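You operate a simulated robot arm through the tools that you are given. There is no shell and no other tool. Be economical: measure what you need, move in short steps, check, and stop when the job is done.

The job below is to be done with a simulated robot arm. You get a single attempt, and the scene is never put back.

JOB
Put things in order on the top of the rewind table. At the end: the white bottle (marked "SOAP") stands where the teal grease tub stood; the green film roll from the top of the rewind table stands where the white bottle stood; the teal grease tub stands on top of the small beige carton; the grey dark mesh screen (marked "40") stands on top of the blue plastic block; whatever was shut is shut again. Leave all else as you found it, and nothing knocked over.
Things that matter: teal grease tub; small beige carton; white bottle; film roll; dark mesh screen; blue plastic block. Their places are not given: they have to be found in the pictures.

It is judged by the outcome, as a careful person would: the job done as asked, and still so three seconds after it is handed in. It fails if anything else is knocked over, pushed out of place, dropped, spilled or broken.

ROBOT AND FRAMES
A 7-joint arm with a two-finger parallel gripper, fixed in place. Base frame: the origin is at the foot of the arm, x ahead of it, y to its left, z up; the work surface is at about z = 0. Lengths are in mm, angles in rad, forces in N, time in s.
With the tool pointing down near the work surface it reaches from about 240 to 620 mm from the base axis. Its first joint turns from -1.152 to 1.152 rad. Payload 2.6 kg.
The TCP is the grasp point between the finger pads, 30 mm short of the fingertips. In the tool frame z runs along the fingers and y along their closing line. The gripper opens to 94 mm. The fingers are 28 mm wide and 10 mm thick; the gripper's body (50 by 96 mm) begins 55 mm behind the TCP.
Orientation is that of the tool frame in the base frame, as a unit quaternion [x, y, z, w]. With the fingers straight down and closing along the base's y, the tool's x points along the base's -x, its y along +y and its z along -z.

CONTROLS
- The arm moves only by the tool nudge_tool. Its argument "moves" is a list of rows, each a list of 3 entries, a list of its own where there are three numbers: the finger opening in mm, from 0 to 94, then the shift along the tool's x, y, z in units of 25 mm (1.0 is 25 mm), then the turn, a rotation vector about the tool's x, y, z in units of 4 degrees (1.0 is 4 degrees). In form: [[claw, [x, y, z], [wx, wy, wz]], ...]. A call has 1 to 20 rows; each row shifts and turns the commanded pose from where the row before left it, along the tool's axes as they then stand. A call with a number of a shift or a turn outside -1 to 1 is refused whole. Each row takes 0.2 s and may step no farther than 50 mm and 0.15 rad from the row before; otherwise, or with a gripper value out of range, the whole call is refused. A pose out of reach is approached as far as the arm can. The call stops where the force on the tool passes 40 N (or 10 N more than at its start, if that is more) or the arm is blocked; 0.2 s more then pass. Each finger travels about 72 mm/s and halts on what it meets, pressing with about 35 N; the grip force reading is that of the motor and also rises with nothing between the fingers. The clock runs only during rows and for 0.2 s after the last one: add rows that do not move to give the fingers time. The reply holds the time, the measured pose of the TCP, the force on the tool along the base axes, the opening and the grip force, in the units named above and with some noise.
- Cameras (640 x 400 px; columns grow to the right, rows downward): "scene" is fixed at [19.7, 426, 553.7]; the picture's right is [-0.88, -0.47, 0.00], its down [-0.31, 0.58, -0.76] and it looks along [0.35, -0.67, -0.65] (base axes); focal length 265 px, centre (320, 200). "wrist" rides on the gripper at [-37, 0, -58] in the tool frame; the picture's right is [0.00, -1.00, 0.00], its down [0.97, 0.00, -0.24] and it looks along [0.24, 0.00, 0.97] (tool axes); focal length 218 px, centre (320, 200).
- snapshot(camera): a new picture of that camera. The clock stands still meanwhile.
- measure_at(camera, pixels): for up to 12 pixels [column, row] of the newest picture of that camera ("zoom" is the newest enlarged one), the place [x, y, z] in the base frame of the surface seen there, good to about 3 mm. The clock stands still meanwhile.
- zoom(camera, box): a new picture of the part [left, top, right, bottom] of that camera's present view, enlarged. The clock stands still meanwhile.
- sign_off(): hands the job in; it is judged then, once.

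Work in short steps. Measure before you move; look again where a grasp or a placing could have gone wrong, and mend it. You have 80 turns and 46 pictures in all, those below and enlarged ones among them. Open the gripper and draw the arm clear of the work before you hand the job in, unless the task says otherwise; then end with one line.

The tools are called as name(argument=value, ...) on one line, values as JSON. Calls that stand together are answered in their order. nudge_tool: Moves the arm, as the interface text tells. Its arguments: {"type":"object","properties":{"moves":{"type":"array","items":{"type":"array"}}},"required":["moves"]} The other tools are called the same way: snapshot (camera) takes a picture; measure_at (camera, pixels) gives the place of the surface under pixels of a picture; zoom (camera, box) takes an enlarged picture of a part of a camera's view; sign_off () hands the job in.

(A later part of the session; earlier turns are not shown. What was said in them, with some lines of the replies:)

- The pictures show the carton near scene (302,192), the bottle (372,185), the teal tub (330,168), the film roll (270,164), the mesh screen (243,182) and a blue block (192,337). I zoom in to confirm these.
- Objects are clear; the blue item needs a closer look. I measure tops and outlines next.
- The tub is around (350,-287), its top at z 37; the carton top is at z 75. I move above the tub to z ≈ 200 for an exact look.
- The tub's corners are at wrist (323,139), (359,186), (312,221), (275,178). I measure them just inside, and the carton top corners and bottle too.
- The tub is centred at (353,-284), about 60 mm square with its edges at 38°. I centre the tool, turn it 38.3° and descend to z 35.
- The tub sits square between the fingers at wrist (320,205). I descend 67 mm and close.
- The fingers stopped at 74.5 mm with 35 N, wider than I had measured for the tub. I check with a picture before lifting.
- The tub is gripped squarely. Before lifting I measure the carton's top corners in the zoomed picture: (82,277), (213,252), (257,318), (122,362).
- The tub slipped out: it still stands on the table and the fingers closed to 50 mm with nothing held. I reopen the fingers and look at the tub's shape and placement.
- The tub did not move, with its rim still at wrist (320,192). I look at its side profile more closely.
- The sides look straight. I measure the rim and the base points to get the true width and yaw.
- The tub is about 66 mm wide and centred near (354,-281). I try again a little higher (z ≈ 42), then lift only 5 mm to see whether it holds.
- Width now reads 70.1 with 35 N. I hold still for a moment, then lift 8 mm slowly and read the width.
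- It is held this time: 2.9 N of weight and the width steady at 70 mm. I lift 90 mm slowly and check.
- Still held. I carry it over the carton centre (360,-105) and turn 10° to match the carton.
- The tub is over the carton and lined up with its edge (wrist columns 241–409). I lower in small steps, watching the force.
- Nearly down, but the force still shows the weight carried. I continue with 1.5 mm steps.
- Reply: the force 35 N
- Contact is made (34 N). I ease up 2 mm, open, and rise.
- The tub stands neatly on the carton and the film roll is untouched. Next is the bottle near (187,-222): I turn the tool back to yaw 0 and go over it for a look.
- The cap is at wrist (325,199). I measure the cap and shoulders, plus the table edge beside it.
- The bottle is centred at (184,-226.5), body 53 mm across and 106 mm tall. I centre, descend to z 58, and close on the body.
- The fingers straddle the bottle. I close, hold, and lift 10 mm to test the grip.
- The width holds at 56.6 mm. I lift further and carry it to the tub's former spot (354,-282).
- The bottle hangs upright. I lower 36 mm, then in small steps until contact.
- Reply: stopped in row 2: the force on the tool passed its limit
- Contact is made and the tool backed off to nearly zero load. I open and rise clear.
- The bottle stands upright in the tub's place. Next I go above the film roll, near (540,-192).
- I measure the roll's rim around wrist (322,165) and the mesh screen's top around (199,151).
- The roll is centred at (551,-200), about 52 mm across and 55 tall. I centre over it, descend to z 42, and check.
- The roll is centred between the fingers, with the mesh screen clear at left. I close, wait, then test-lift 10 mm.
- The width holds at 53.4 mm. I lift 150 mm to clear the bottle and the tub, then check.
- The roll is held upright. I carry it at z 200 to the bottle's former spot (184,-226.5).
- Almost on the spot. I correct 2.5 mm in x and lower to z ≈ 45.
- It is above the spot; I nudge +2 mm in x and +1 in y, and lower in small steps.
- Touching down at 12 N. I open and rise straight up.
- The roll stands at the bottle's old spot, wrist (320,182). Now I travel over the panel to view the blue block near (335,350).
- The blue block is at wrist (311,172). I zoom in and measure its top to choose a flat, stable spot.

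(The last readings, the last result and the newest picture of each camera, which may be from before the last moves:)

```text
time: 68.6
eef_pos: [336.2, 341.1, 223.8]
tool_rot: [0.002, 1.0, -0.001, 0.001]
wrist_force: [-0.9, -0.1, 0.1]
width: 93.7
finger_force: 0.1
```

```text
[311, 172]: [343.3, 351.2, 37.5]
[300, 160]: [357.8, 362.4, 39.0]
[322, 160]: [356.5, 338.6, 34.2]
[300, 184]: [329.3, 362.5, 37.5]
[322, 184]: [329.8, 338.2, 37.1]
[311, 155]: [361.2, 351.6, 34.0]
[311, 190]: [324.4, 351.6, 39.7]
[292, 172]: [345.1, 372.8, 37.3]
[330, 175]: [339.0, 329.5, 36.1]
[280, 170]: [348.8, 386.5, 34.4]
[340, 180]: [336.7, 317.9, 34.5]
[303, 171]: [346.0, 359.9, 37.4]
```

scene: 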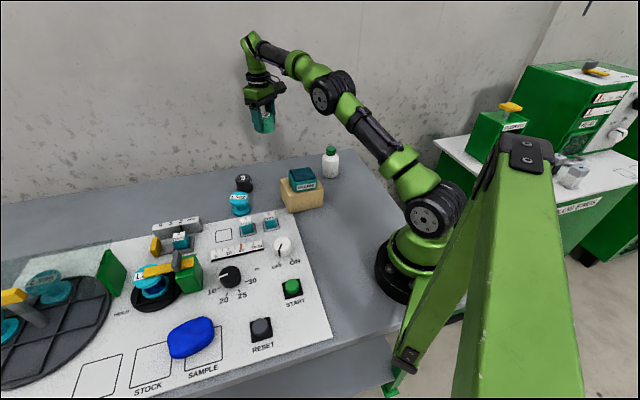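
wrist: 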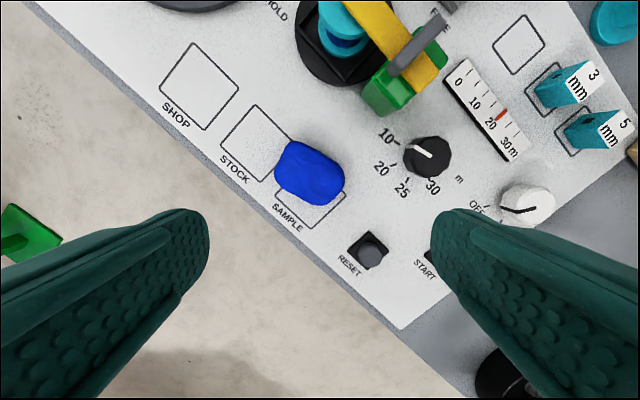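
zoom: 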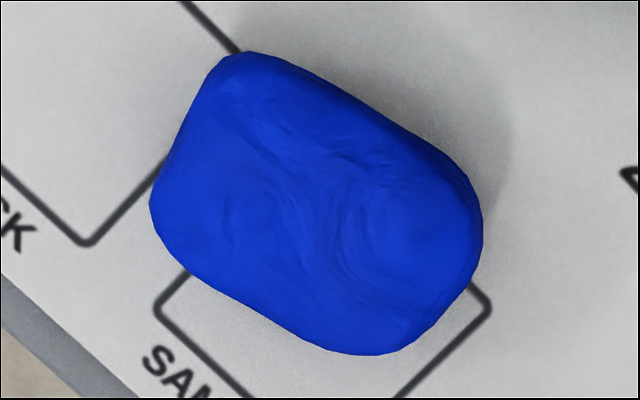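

The block is plasticine-like, with a fairly flat top at z 37.5, centred near (342,352) and about 70×50 mm. Now I go to the mesh screen near (565,-71).

nudge_tool(moves=[[70, [-0.5, -0.95, 0], [0, 0, 0]], [70, [-0.5, -0.95, 0], [0, 0, 0]], [70, [-0.5, -0.95, 0], [0, 0, 0]], [70, [-0.5, -0.95, 0], [0, 0, 0]], [70, [-0.5, -0.95, 0], [0, 0, 0]], [70, [-0.5, -0.95, 0], [0, 0, 0]], [70, [-0.5, -0.95, 0], [0, 0, 0]], [70, [-0.5, -0.95, 0], [0, 0, 0]], [70, [-0.5, -0.95, 0], [0, 0, 0]], [70, [-0.5, -0.95, 0], [0, 0, 0]], [70, [-0.5, -0.95, 0], [0, 0, 0]], [70, [-0.5, -0.95, 0], [0, 0, 0]], [70, [-0.5, -0.95, 0], [0, 0, 0]], [70, [-0.5, -0.95, 0], [0, 0, 0]], [70, [-0.5, -0.95, 0], [0, 0, 0]], [70, [-0.5, -0.95, 0], [0, 0, 0]], [70, [-0.6, -0.9, 0], [0, 0, 0]], [70, [-0.5, -0.4, 0], [0, 0, 0]], [70, [0, 0, 0], [0, 0, 0]]])

snapshot(camera="wrist")

```text
time: 72.6
eef_pos: [564.4, -73.3, 224.0]
tool_rot: [0.002, 1.0, -0.001, 0.002]
wrist_force: [-0.6, 0.2, 0.3]
width: 70.0
finger_force: 0.1
```

```text
14 pictures are left
```

wrist: 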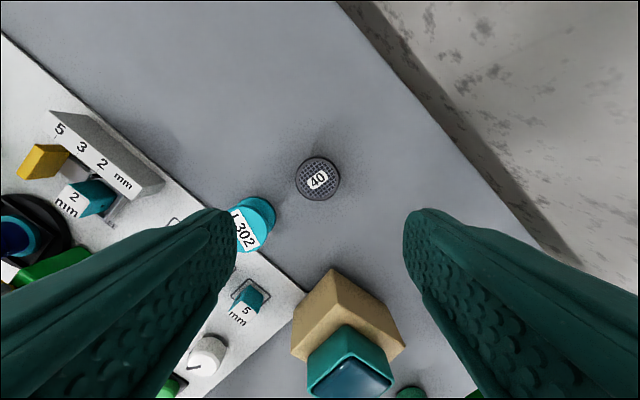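

The mesh screen is at wrist (318,179), the L302 spool near (253,222). I measure both for clearances.

measure_at(camera="wrist", pixels=[[298, 180], [338, 178], [318, 160], [318, 198], [260, 198], [273, 212], [268, 232], [250, 245], [240, 215], [325, 176]])

```text
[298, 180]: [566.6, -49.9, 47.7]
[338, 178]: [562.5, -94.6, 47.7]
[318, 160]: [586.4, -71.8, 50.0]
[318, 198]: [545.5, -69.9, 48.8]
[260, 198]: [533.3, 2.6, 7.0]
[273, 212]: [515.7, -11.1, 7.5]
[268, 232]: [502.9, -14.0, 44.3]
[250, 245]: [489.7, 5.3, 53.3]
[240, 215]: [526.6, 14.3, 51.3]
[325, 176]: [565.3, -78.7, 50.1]
```

The screen is centred at (565.5,-71.5), 43 mm across and 49 tall; the spool is clear of a 70 mm opening. I descend to z ≈ 40, close and test-lift.

nudge_tool(moves=[[70, [-0.05, 0.07, 0], [0, 0, 0]], [70, [0, 0, 0.9], [0, 0, 0]], [70, [0, 0, 0.9], [0, 0, 0]], [70, [0, 0, 0.9], [0, 0, 0]], [70, [0, 0, 0.9], [0, 0, 0]], [70, [0, 0, 0.9], [0, 0, 0]], [70, [0, 0, 0.9], [0, 0, 0]], [70, [0, 0, 0.9], [0, 0, 0]], [70, [0, 0, 0.7], [0, 0, 0]], [70, [0, 0, 0.3], [0, 0, 0]], [70, [0, 0, 0], [0, 0, 0]]])

nudge_tool(moves=[[28, [0, 0, 0], [0, 0, 0]], [28, [0, 0, 0], [0, 0, 0]], [28, [0, 0, 0], [0, 0, 0]], [28, [0, 0, 0], [0, 0, 0]]])

nudge_tool(moves=[[28, [0, 0, -0.1], [0, 0, 0]], [28, [0, 0, -0.15], [0, 0, 0]], [28, [0, 0, -0.15], [0, 0, 0]], [28, [0, 0, 0], [0, 0, 0]]])

snapshot(camera="wrist")

```text
time: 75.0
eef_pos: [563.8, -70.1, 41.7]
tool_rot: [0.002, 1.0, -0.001, 0.001]
wrist_force: [-0.7, 0.4, -0.3]
width: 69.7
finger_force: 0.0
```

```text
time: 76.0
eef_pos: [563.5, -71.5, 42.1]
tool_rot: [0.003, 1.0, -0.001, 0.002]
wrist_force: [0.0, 0.0, -0.2]
width: 48.7
finger_force: 35.0
```

```text
time: 77.0
eef_pos: [564.7, -71.1, 52.3]
tool_rot: [0.002, 1.0, -0.001, 0.001]
wrist_force: [0.7, 0.8, -1.3]
width: 48.7
finger_force: 34.7
```

```text
13 pictures are left
```

wrist: 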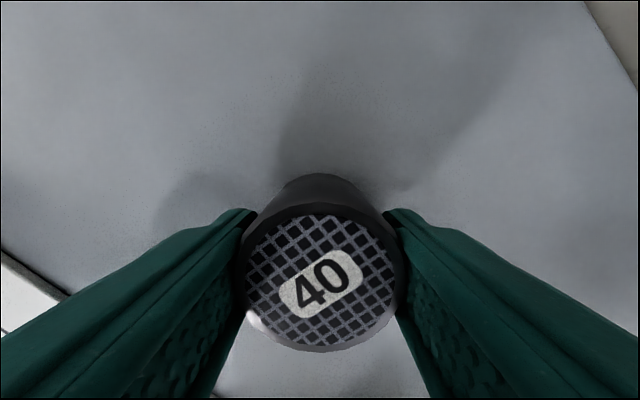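

The screen is held (48.7 mm, 1.3 N). I lift to z ≈ 200.

nudge_tool(moves=[[28, [0, 0, -0.4], [0, 0, 0]], [28, [0, 0, -0.7], [0, 0, 0]], [28, [0, 0, -0.7], [0, 0, 0]], [28, [0, 0, -0.7], [0, 0, 0]], [28, [0, 0, -0.7], [0, 0, 0]], [28, [0, 0, -0.7], [0, 0, 0]], [28, [0, 0, -0.7], [0, 0, 0]], [28, [0, 0, -0.7], [0, 0, 0]], [28, [0, 0, -0.5], [0, 0, 0]], [28, [0, 0, -0.2], [0, 0, 0]], [28, [0, 0, 0], [0, 0, 0]]])

```text
time: 79.4
eef_pos: [562.6, -72.4, 201.4]
tool_rot: [0.002, 1.0, -0.001, 0.001]
wrist_force: [-0.6, 0.4, -1.5]
width: 48.5
finger_force: 35.5
```

Before crossing the panel I check the heights of the lever station near scene (178,255), along the path.

measure_at(camera="scene", pixels=[[178, 253], [178, 262], [165, 268], [190, 265], [110, 255], [178, 222], [12, 296], [155, 242]])

```text
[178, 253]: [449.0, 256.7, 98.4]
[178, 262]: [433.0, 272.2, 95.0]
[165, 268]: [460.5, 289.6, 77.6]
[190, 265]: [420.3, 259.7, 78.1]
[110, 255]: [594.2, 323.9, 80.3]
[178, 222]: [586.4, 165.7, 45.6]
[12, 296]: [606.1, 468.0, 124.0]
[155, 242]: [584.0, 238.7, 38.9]
```

Everything on the path is below z 100, so z 200 is safe. I carry the screen over to (341,352).

nudge_tool(moves=[[28, [0.21, 0.4, 0], [0, 0, 0]], [28, [0.37, 0.7, 0], [0, 0, 0]], [28, [0.498, 0.95, 0], [0, 0, 0]], [28, [0.498, 0.95, 0], [0, 0, 0]], [28, [0.498, 0.95, 0], [0, 0, 0]], [28, [0.498, 0.95, 0], [0, 0, 0]], [28, [0.498, 0.95, 0], [0, 0, 0]], [28, [0.498, 0.95, 0], [0, 0, 0]], [28, [0.498, 0.95, 0], [0, 0, 0]], [28, [0.498, 0.95, 0], [0, 0, 0]], [28, [0.498, 0.95, 0], [0, 0, 0]], [28, [0.498, 0.95, 0], [0, 0, 0]], [28, [0.498, 0.95, 0], [0, 0, 0]], [28, [0.498, 0.95, 0], [0, 0, 0]], [28, [0.498, 0.95, 0], [0, 0, 0]], [28, [0.498, 0.95, 0], [0, 0, 0]], [28, [0.498, 0.95, 0], [0, 0, 0]], [28, [0.498, 0.95, 0], [0, 0, 0]], [28, [0.236, 0.45, 0], [0, 0, 0]], [28, [0.105, 0.2, 0], [0, 0, 0]]])

nudge_tool(moves=[[28, [0, 0, 0.4], [0, 0, 0]], [28, [0, 0, 0.7], [0, 0, 0]], [28, [0, 0, 0.7], [0, 0, 0]], [28, [0, 0, 0.7], [0, 0, 0]], [28, [0, 0, 0.5], [0, 0, 0]], [28, [0, 0, 0.3], [0, 0, 0]], [28, [0, 0, 0], [0, 0, 0]]])

zoom(camera="scene", box=[120, 250, 280, 390])

snapshot(camera="wrist")

```text
time: 83.6
eef_pos: [342.7, 353.4, 199.7]
tool_rot: [0.002, 1.0, -0.001, 0.002]
wrist_force: [-0.5, -0.2, -2.8]
width: 48.4
finger_force: 35.1
```

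```text
time: 85.2
eef_pos: [342.3, 352.6, 116.4]
tool_rot: [0.001, 1.0, -0.001, 0.001]
wrist_force: [-0.2, 0.0, -1.9]
width: 48.6
finger_force: 35.2
```

```text
2.86 times, centred on (200, 320) of scene
```

zoom: 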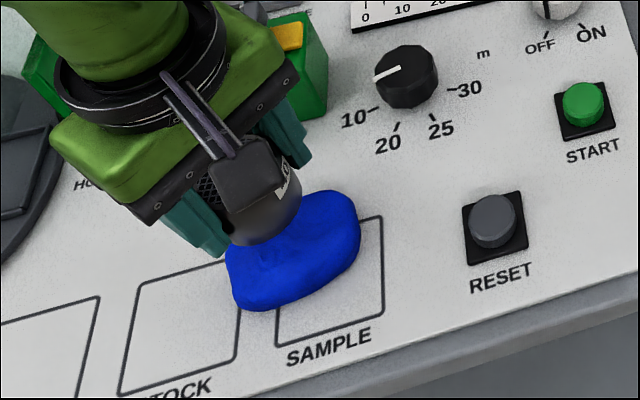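

```text
11 pictures are left
```

wrist: 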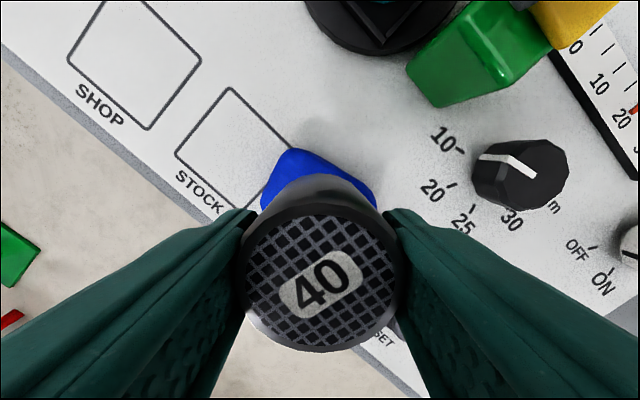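

The screen is over the block. I lower to z ≈ 85, then creep to contact gently since the block may be soft.

nudge_tool(moves=[[28, [0, 0, 0.4], [0, 0, 0]], [28, [0, 0, 0.4], [0, 0, 0]], [28, [0, 0, 0.3], [0, 0, 0]], [28, [0, 0, 0.1], [0, 0, 0]], [28, [0, 0, 0], [0, 0, 0]]])

nudge_tool(moves=[[28, [0, 0, 0.06], [0, 0, 0]], [28, [0, 0, 0], [0, 0, 0]]])

nudge_tool(moves=[[28, [0, 0, 0.04], [0, 0, 0]], [28, [0, 0, 0], [0, 0, 0]]])

```text
time: 86.4
eef_pos: [343.6, 351.9, 87.2]
tool_rot: [0.002, 1.0, 0.0, 0.001]
wrist_force: [-0.2, -1.0, -1.3]
width: 48.1
finger_force: 35.0
```

```text
time: 87.0
eef_pos: [341.7, 352.8, 85.7]
tool_rot: [0.003, 1.0, -0.001, 0.002]
wrist_force: [0.0, -0.1, -2.1]
width: 48.6
finger_force: 35.1
```

```text
time: 87.6
eef_pos: [342.0, 353.7, 84.3]
tool_rot: [0.002, 1.0, -0.001, 0.001]
wrist_force: [-0.6, -0.2, -1.1]
width: 48.5
finger_force: 34.8
```

No contact yet, so I keep creeping down in 1 mm steps.

nudge_tool(moves=[[28, [0, 0, 0.06], [0, 0, 0]], [28, [0, 0, 0], [0, 0, 0]]])

nudge_tool(moves=[[28, [0, 0, 0.04], [0, 0, 0]], [28, [0, 0, 0], [0, 0, 0]]])

nudge_tool(moves=[[28, [0, 0, 0.04], [0, 0, 0]], [28, [0, 0, 0], [0, 0, 0]]])

```text
time: 88.2
eef_pos: [341.7, 353.6, 83.9]
tool_rot: [0.002, 1.0, -0.001, 0.001]
wrist_force: [0.5, 0.9, -1.2]
width: 48.3
finger_force: 35.2
```

```text
time: 88.8
eef_pos: [342.5, 354.1, 81.8]
tool_rot: [0.002, 1.0, 0.0, 0.002]
wrist_force: [-0.4, 0.9, -0.9]
width: 48.5
finger_force: 34.9
```

```text
time: 89.4
eef_pos: [344.3, 353.4, 80.7]
tool_rot: [0.002, 1.0, -0.001, 0.001]
wrist_force: [0.9, -0.1, -0.8]
width: 48.5
finger_force: 35.2
```

nudge_tool(moves=[[28, [0, 0, 0.04], [0, 0, 0]], [28, [0, 0, 0], [0, 0, 0]]])

zoom(camera="scene", box=[150, 280, 250, 370])

```text
time: 90.0
eef_pos: [344.4, 354.1, 81.0]
tool_rot: [0.002, 1.0, -0.001, 0.002]
wrist_force: [-0.4, -0.5, -1.5]
width: 48.3
finger_force: 34.9
```

```text
4.44 times, centred on (200, 325) of scene
```

zoom: 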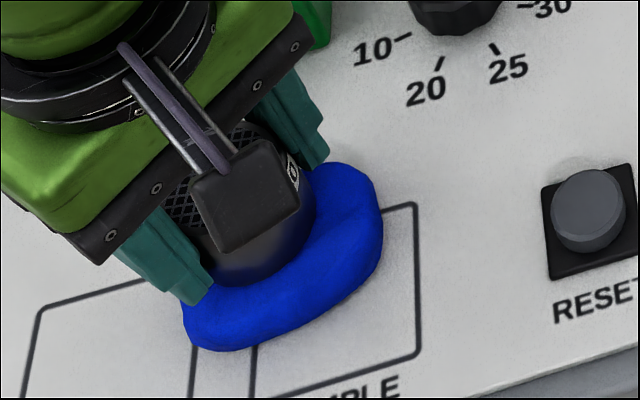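

Very close to contact; two more 1 mm steps.

nudge_tool(moves=[[28, [0, 0, 0.04], [0, 0, 0]], [28, [0, 0, 0], [0, 0, 0]]])

nudge_tool(moves=[[28, [0, 0, 0.04], [0, 0, 0]], [28, [0, 0, 0], [0, 0, 0]]])

```text
time: 90.6
eef_pos: [343.2, 354.2, 80.1]
tool_rot: [0.002, 1.0, -0.001, 0.002]
wrist_force: [0.4, 0.1, -2.6]
width: 48.4
finger_force: 34.9
```

```text
time: 91.2
eef_pos: [344.4, 353.2, 79.8]
tool_rot: [0.002, 1.0, -0.001, 0.002]
wrist_force: [-1.4, -0.7, 4.0]
width: 48.3
finger_force: 34.3
```

Contact began (+4 N). One more small step to seat it.

nudge_tool(moves=[[28, [0, 0, 0.03], [0, 0, 0]], [28, [0, 0, 0], [0, 0, 0]]])

```text
time: 91.8
eef_pos: [344.8, 353.9, 78.9]
tool_rot: [0.002, 1.0, 0.0, 0.003]
wrist_force: [-3.7, -3.8, 16.0]
width: 48.2
finger_force: 34.9
```

Seated at 16 N. I open slightly at first, then to 76 mm, and look before rising.

nudge_tool(moves=[[52, [0, 0, 0], [0, 0, 0]], [56, [0, 0, 0], [0, 0, 0]], [66, [0, 0, 0], [0, 0, 0]], [76, [0, 0, 0], [0, 0, 0]], [76, [0, 0, 0], [0, 0, 0]]])

snapshot(camera="wrist")

```text
time: 93.0
eef_pos: [344.7, 352.8, 78.0]
tool_rot: [0.001, 1.0, -0.001, 0.001]
wrist_force: [-0.1, -0.9, -0.3]
width: 75.9
finger_force: 0.1
```

```text
9 pictures are left
```

wrist: 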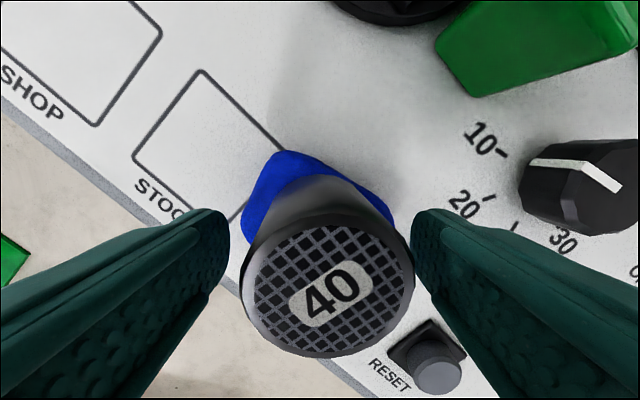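

The screen stands alone, leaning slightly to the right in the picture. I hold still for a second, then look for drift.

nudge_tool(moves=[[76, [0, 0, 0], [0, 0, 0]], [76, [0, 0, 0], [0, 0, 0]], [76, [0, 0, 0], [0, 0, 0]], [76, [0, 0, 0], [0, 0, 0]], [76, [0, 0, 0], [0, 0, 0]], [76, [0, 0, 0], [0, 0, 0]], [76, [0, 0, 0], [0, 0, 0]], [76, [0, 0, 0], [0, 0, 0]]])

snapshot(camera="wrist")

measure_at(camera="wrist", pixels=[[260, 290], [395, 280], [330, 240], [335, 340], [330, 290]])

```text
time: 94.8
eef_pos: [343.4, 354.0, 77.5]
tool_rot: [0.002, 1.0, -0.001, 0.002]
wrist_force: [0.1, -0.5, -0.4]
width: 76.3
finger_force: 0.0
```

```text
8 pictures are left
```

wrist: 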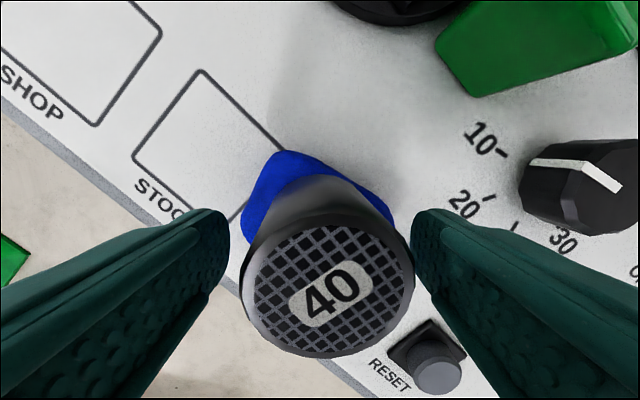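

```text
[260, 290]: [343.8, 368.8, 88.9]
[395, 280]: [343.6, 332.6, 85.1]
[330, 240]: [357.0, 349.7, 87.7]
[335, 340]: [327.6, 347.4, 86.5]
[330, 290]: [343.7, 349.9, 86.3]
```

It is unchanged: centred at (343.5,351), settled to the block's slight slope and not touching the fingers. I rise straight up and clear.

nudge_tool(moves=[[80, [0, 0, 0], [0, 0, 0]], [80, [0, 0, -0.3], [0, 0, 0]], [80, [0, 0, -0.6], [0, 0, 0]], [80, [0, 0, -0.8], [0, 0, 0]], [80, [0, 0, -1], [0, 0, 0]], [80, [0, 0, -1], [0, 0, 0]], [80, [0, 0, -1], [0, 0, 0]], [80, [0, 0, -1], [0, 0, 0]], [80, [0, 0, -0.6], [0, 0, 0]], [80, [0, -1, 0], [0, 0, 0]], [80, [0, -1, 0], [0, 0, 0]], [80, [0, -1, 0], [0, 0, 0]], [80, [0, -1, 0], [0, 0, 0]], [80, [0, -1, 0], [0, 0, 0]], [80, [0, -1, 0], [0, 0, 0]], [80, [0, -1, 0], [0, 0, 0]], [80, [0, -1, 0], [0, 0, 0]], [80, [0, -1, 0], [0, 0, 0]], [80, [0, -1, 0], [0, 0, 0]]])

snapshot(camera="scene")

zoom(camera="scene", box=[100, 250, 300, 390])

```text
time: 98.8
eef_pos: [341.6, 104.5, 236.1]
tool_rot: [0.001, 1.0, -0.001, 0.001]
wrist_force: [0.0, -0.9, -1.0]
width: 80.0
finger_force: 0.1
```

```text
7 pictures are left
```

scene: 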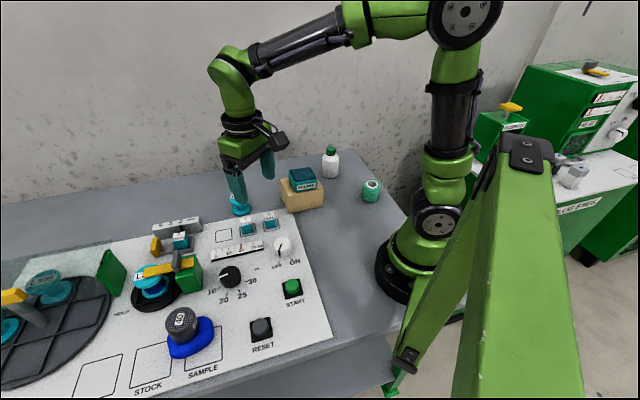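

```text
2.86 times, centred on (200, 320) of scene
```

zoom: 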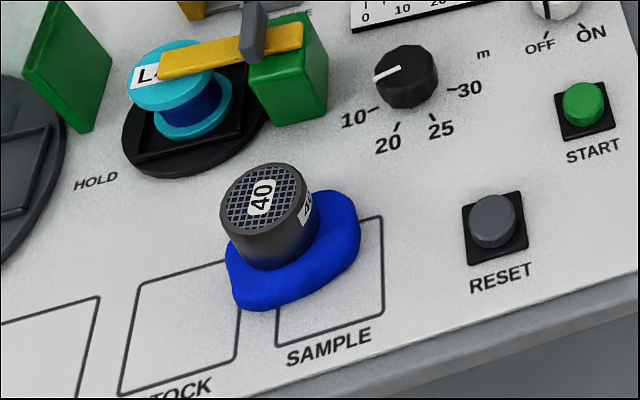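

All four things stand where they should and nothing else has moved. I draw the arm up and take one last look at the screen.

nudge_tool(moves=[[94, [0, -1, -1], [0, 0, 0]], [94, [0, -1, -1], [0, 0, 0]], [94, [0, -1, -1], [0, 0, 0]], [94, [0, -1, -0.6], [0, 0, 0]], [94, [0, 0, 0], [0, 0, 0]], [94, [0, 0, 0], [0, 0, 0]], [94, [0, 0, 0], [0, 0, 0]], [94, [0, 0, 0], [0, 0, 0]]])

snapshot(camera="scene")

```text
time: 100.6
eef_pos: [342.1, 4.9, 326.8]
tool_rot: [0.002, 1.0, 0.0, 0.002]
wrist_force: [-0.4, -0.3, 0.0]
width: 93.9
finger_force: 0.1
```

```text
5 pictures are left
```

scene: 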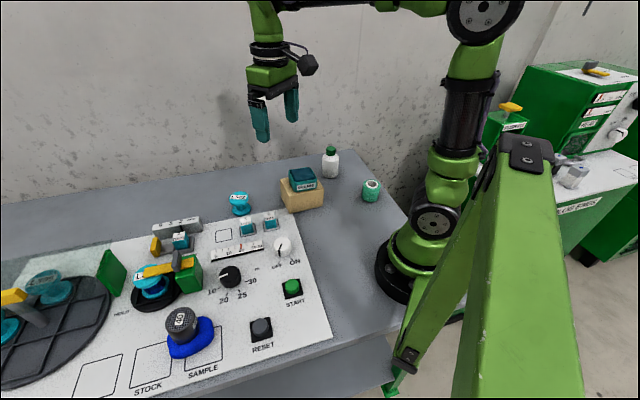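

The final picture shows the screen steady on the block (182,325), the tub on the carton (302,180), the bottle at (330,162) and the roll at (371,190). The arm is clear and the gripper open, so I hand the job in.

sign_off()

```text
The job is handed in.
```

The job is done and handed in: the soap bottle, film roll, grease tub and mesh screen all stand where you asked, nothing was knocked over, and nothing had to be opened. The screen leans about 5° because the top of the blue block slopes slightly, but it held steady.
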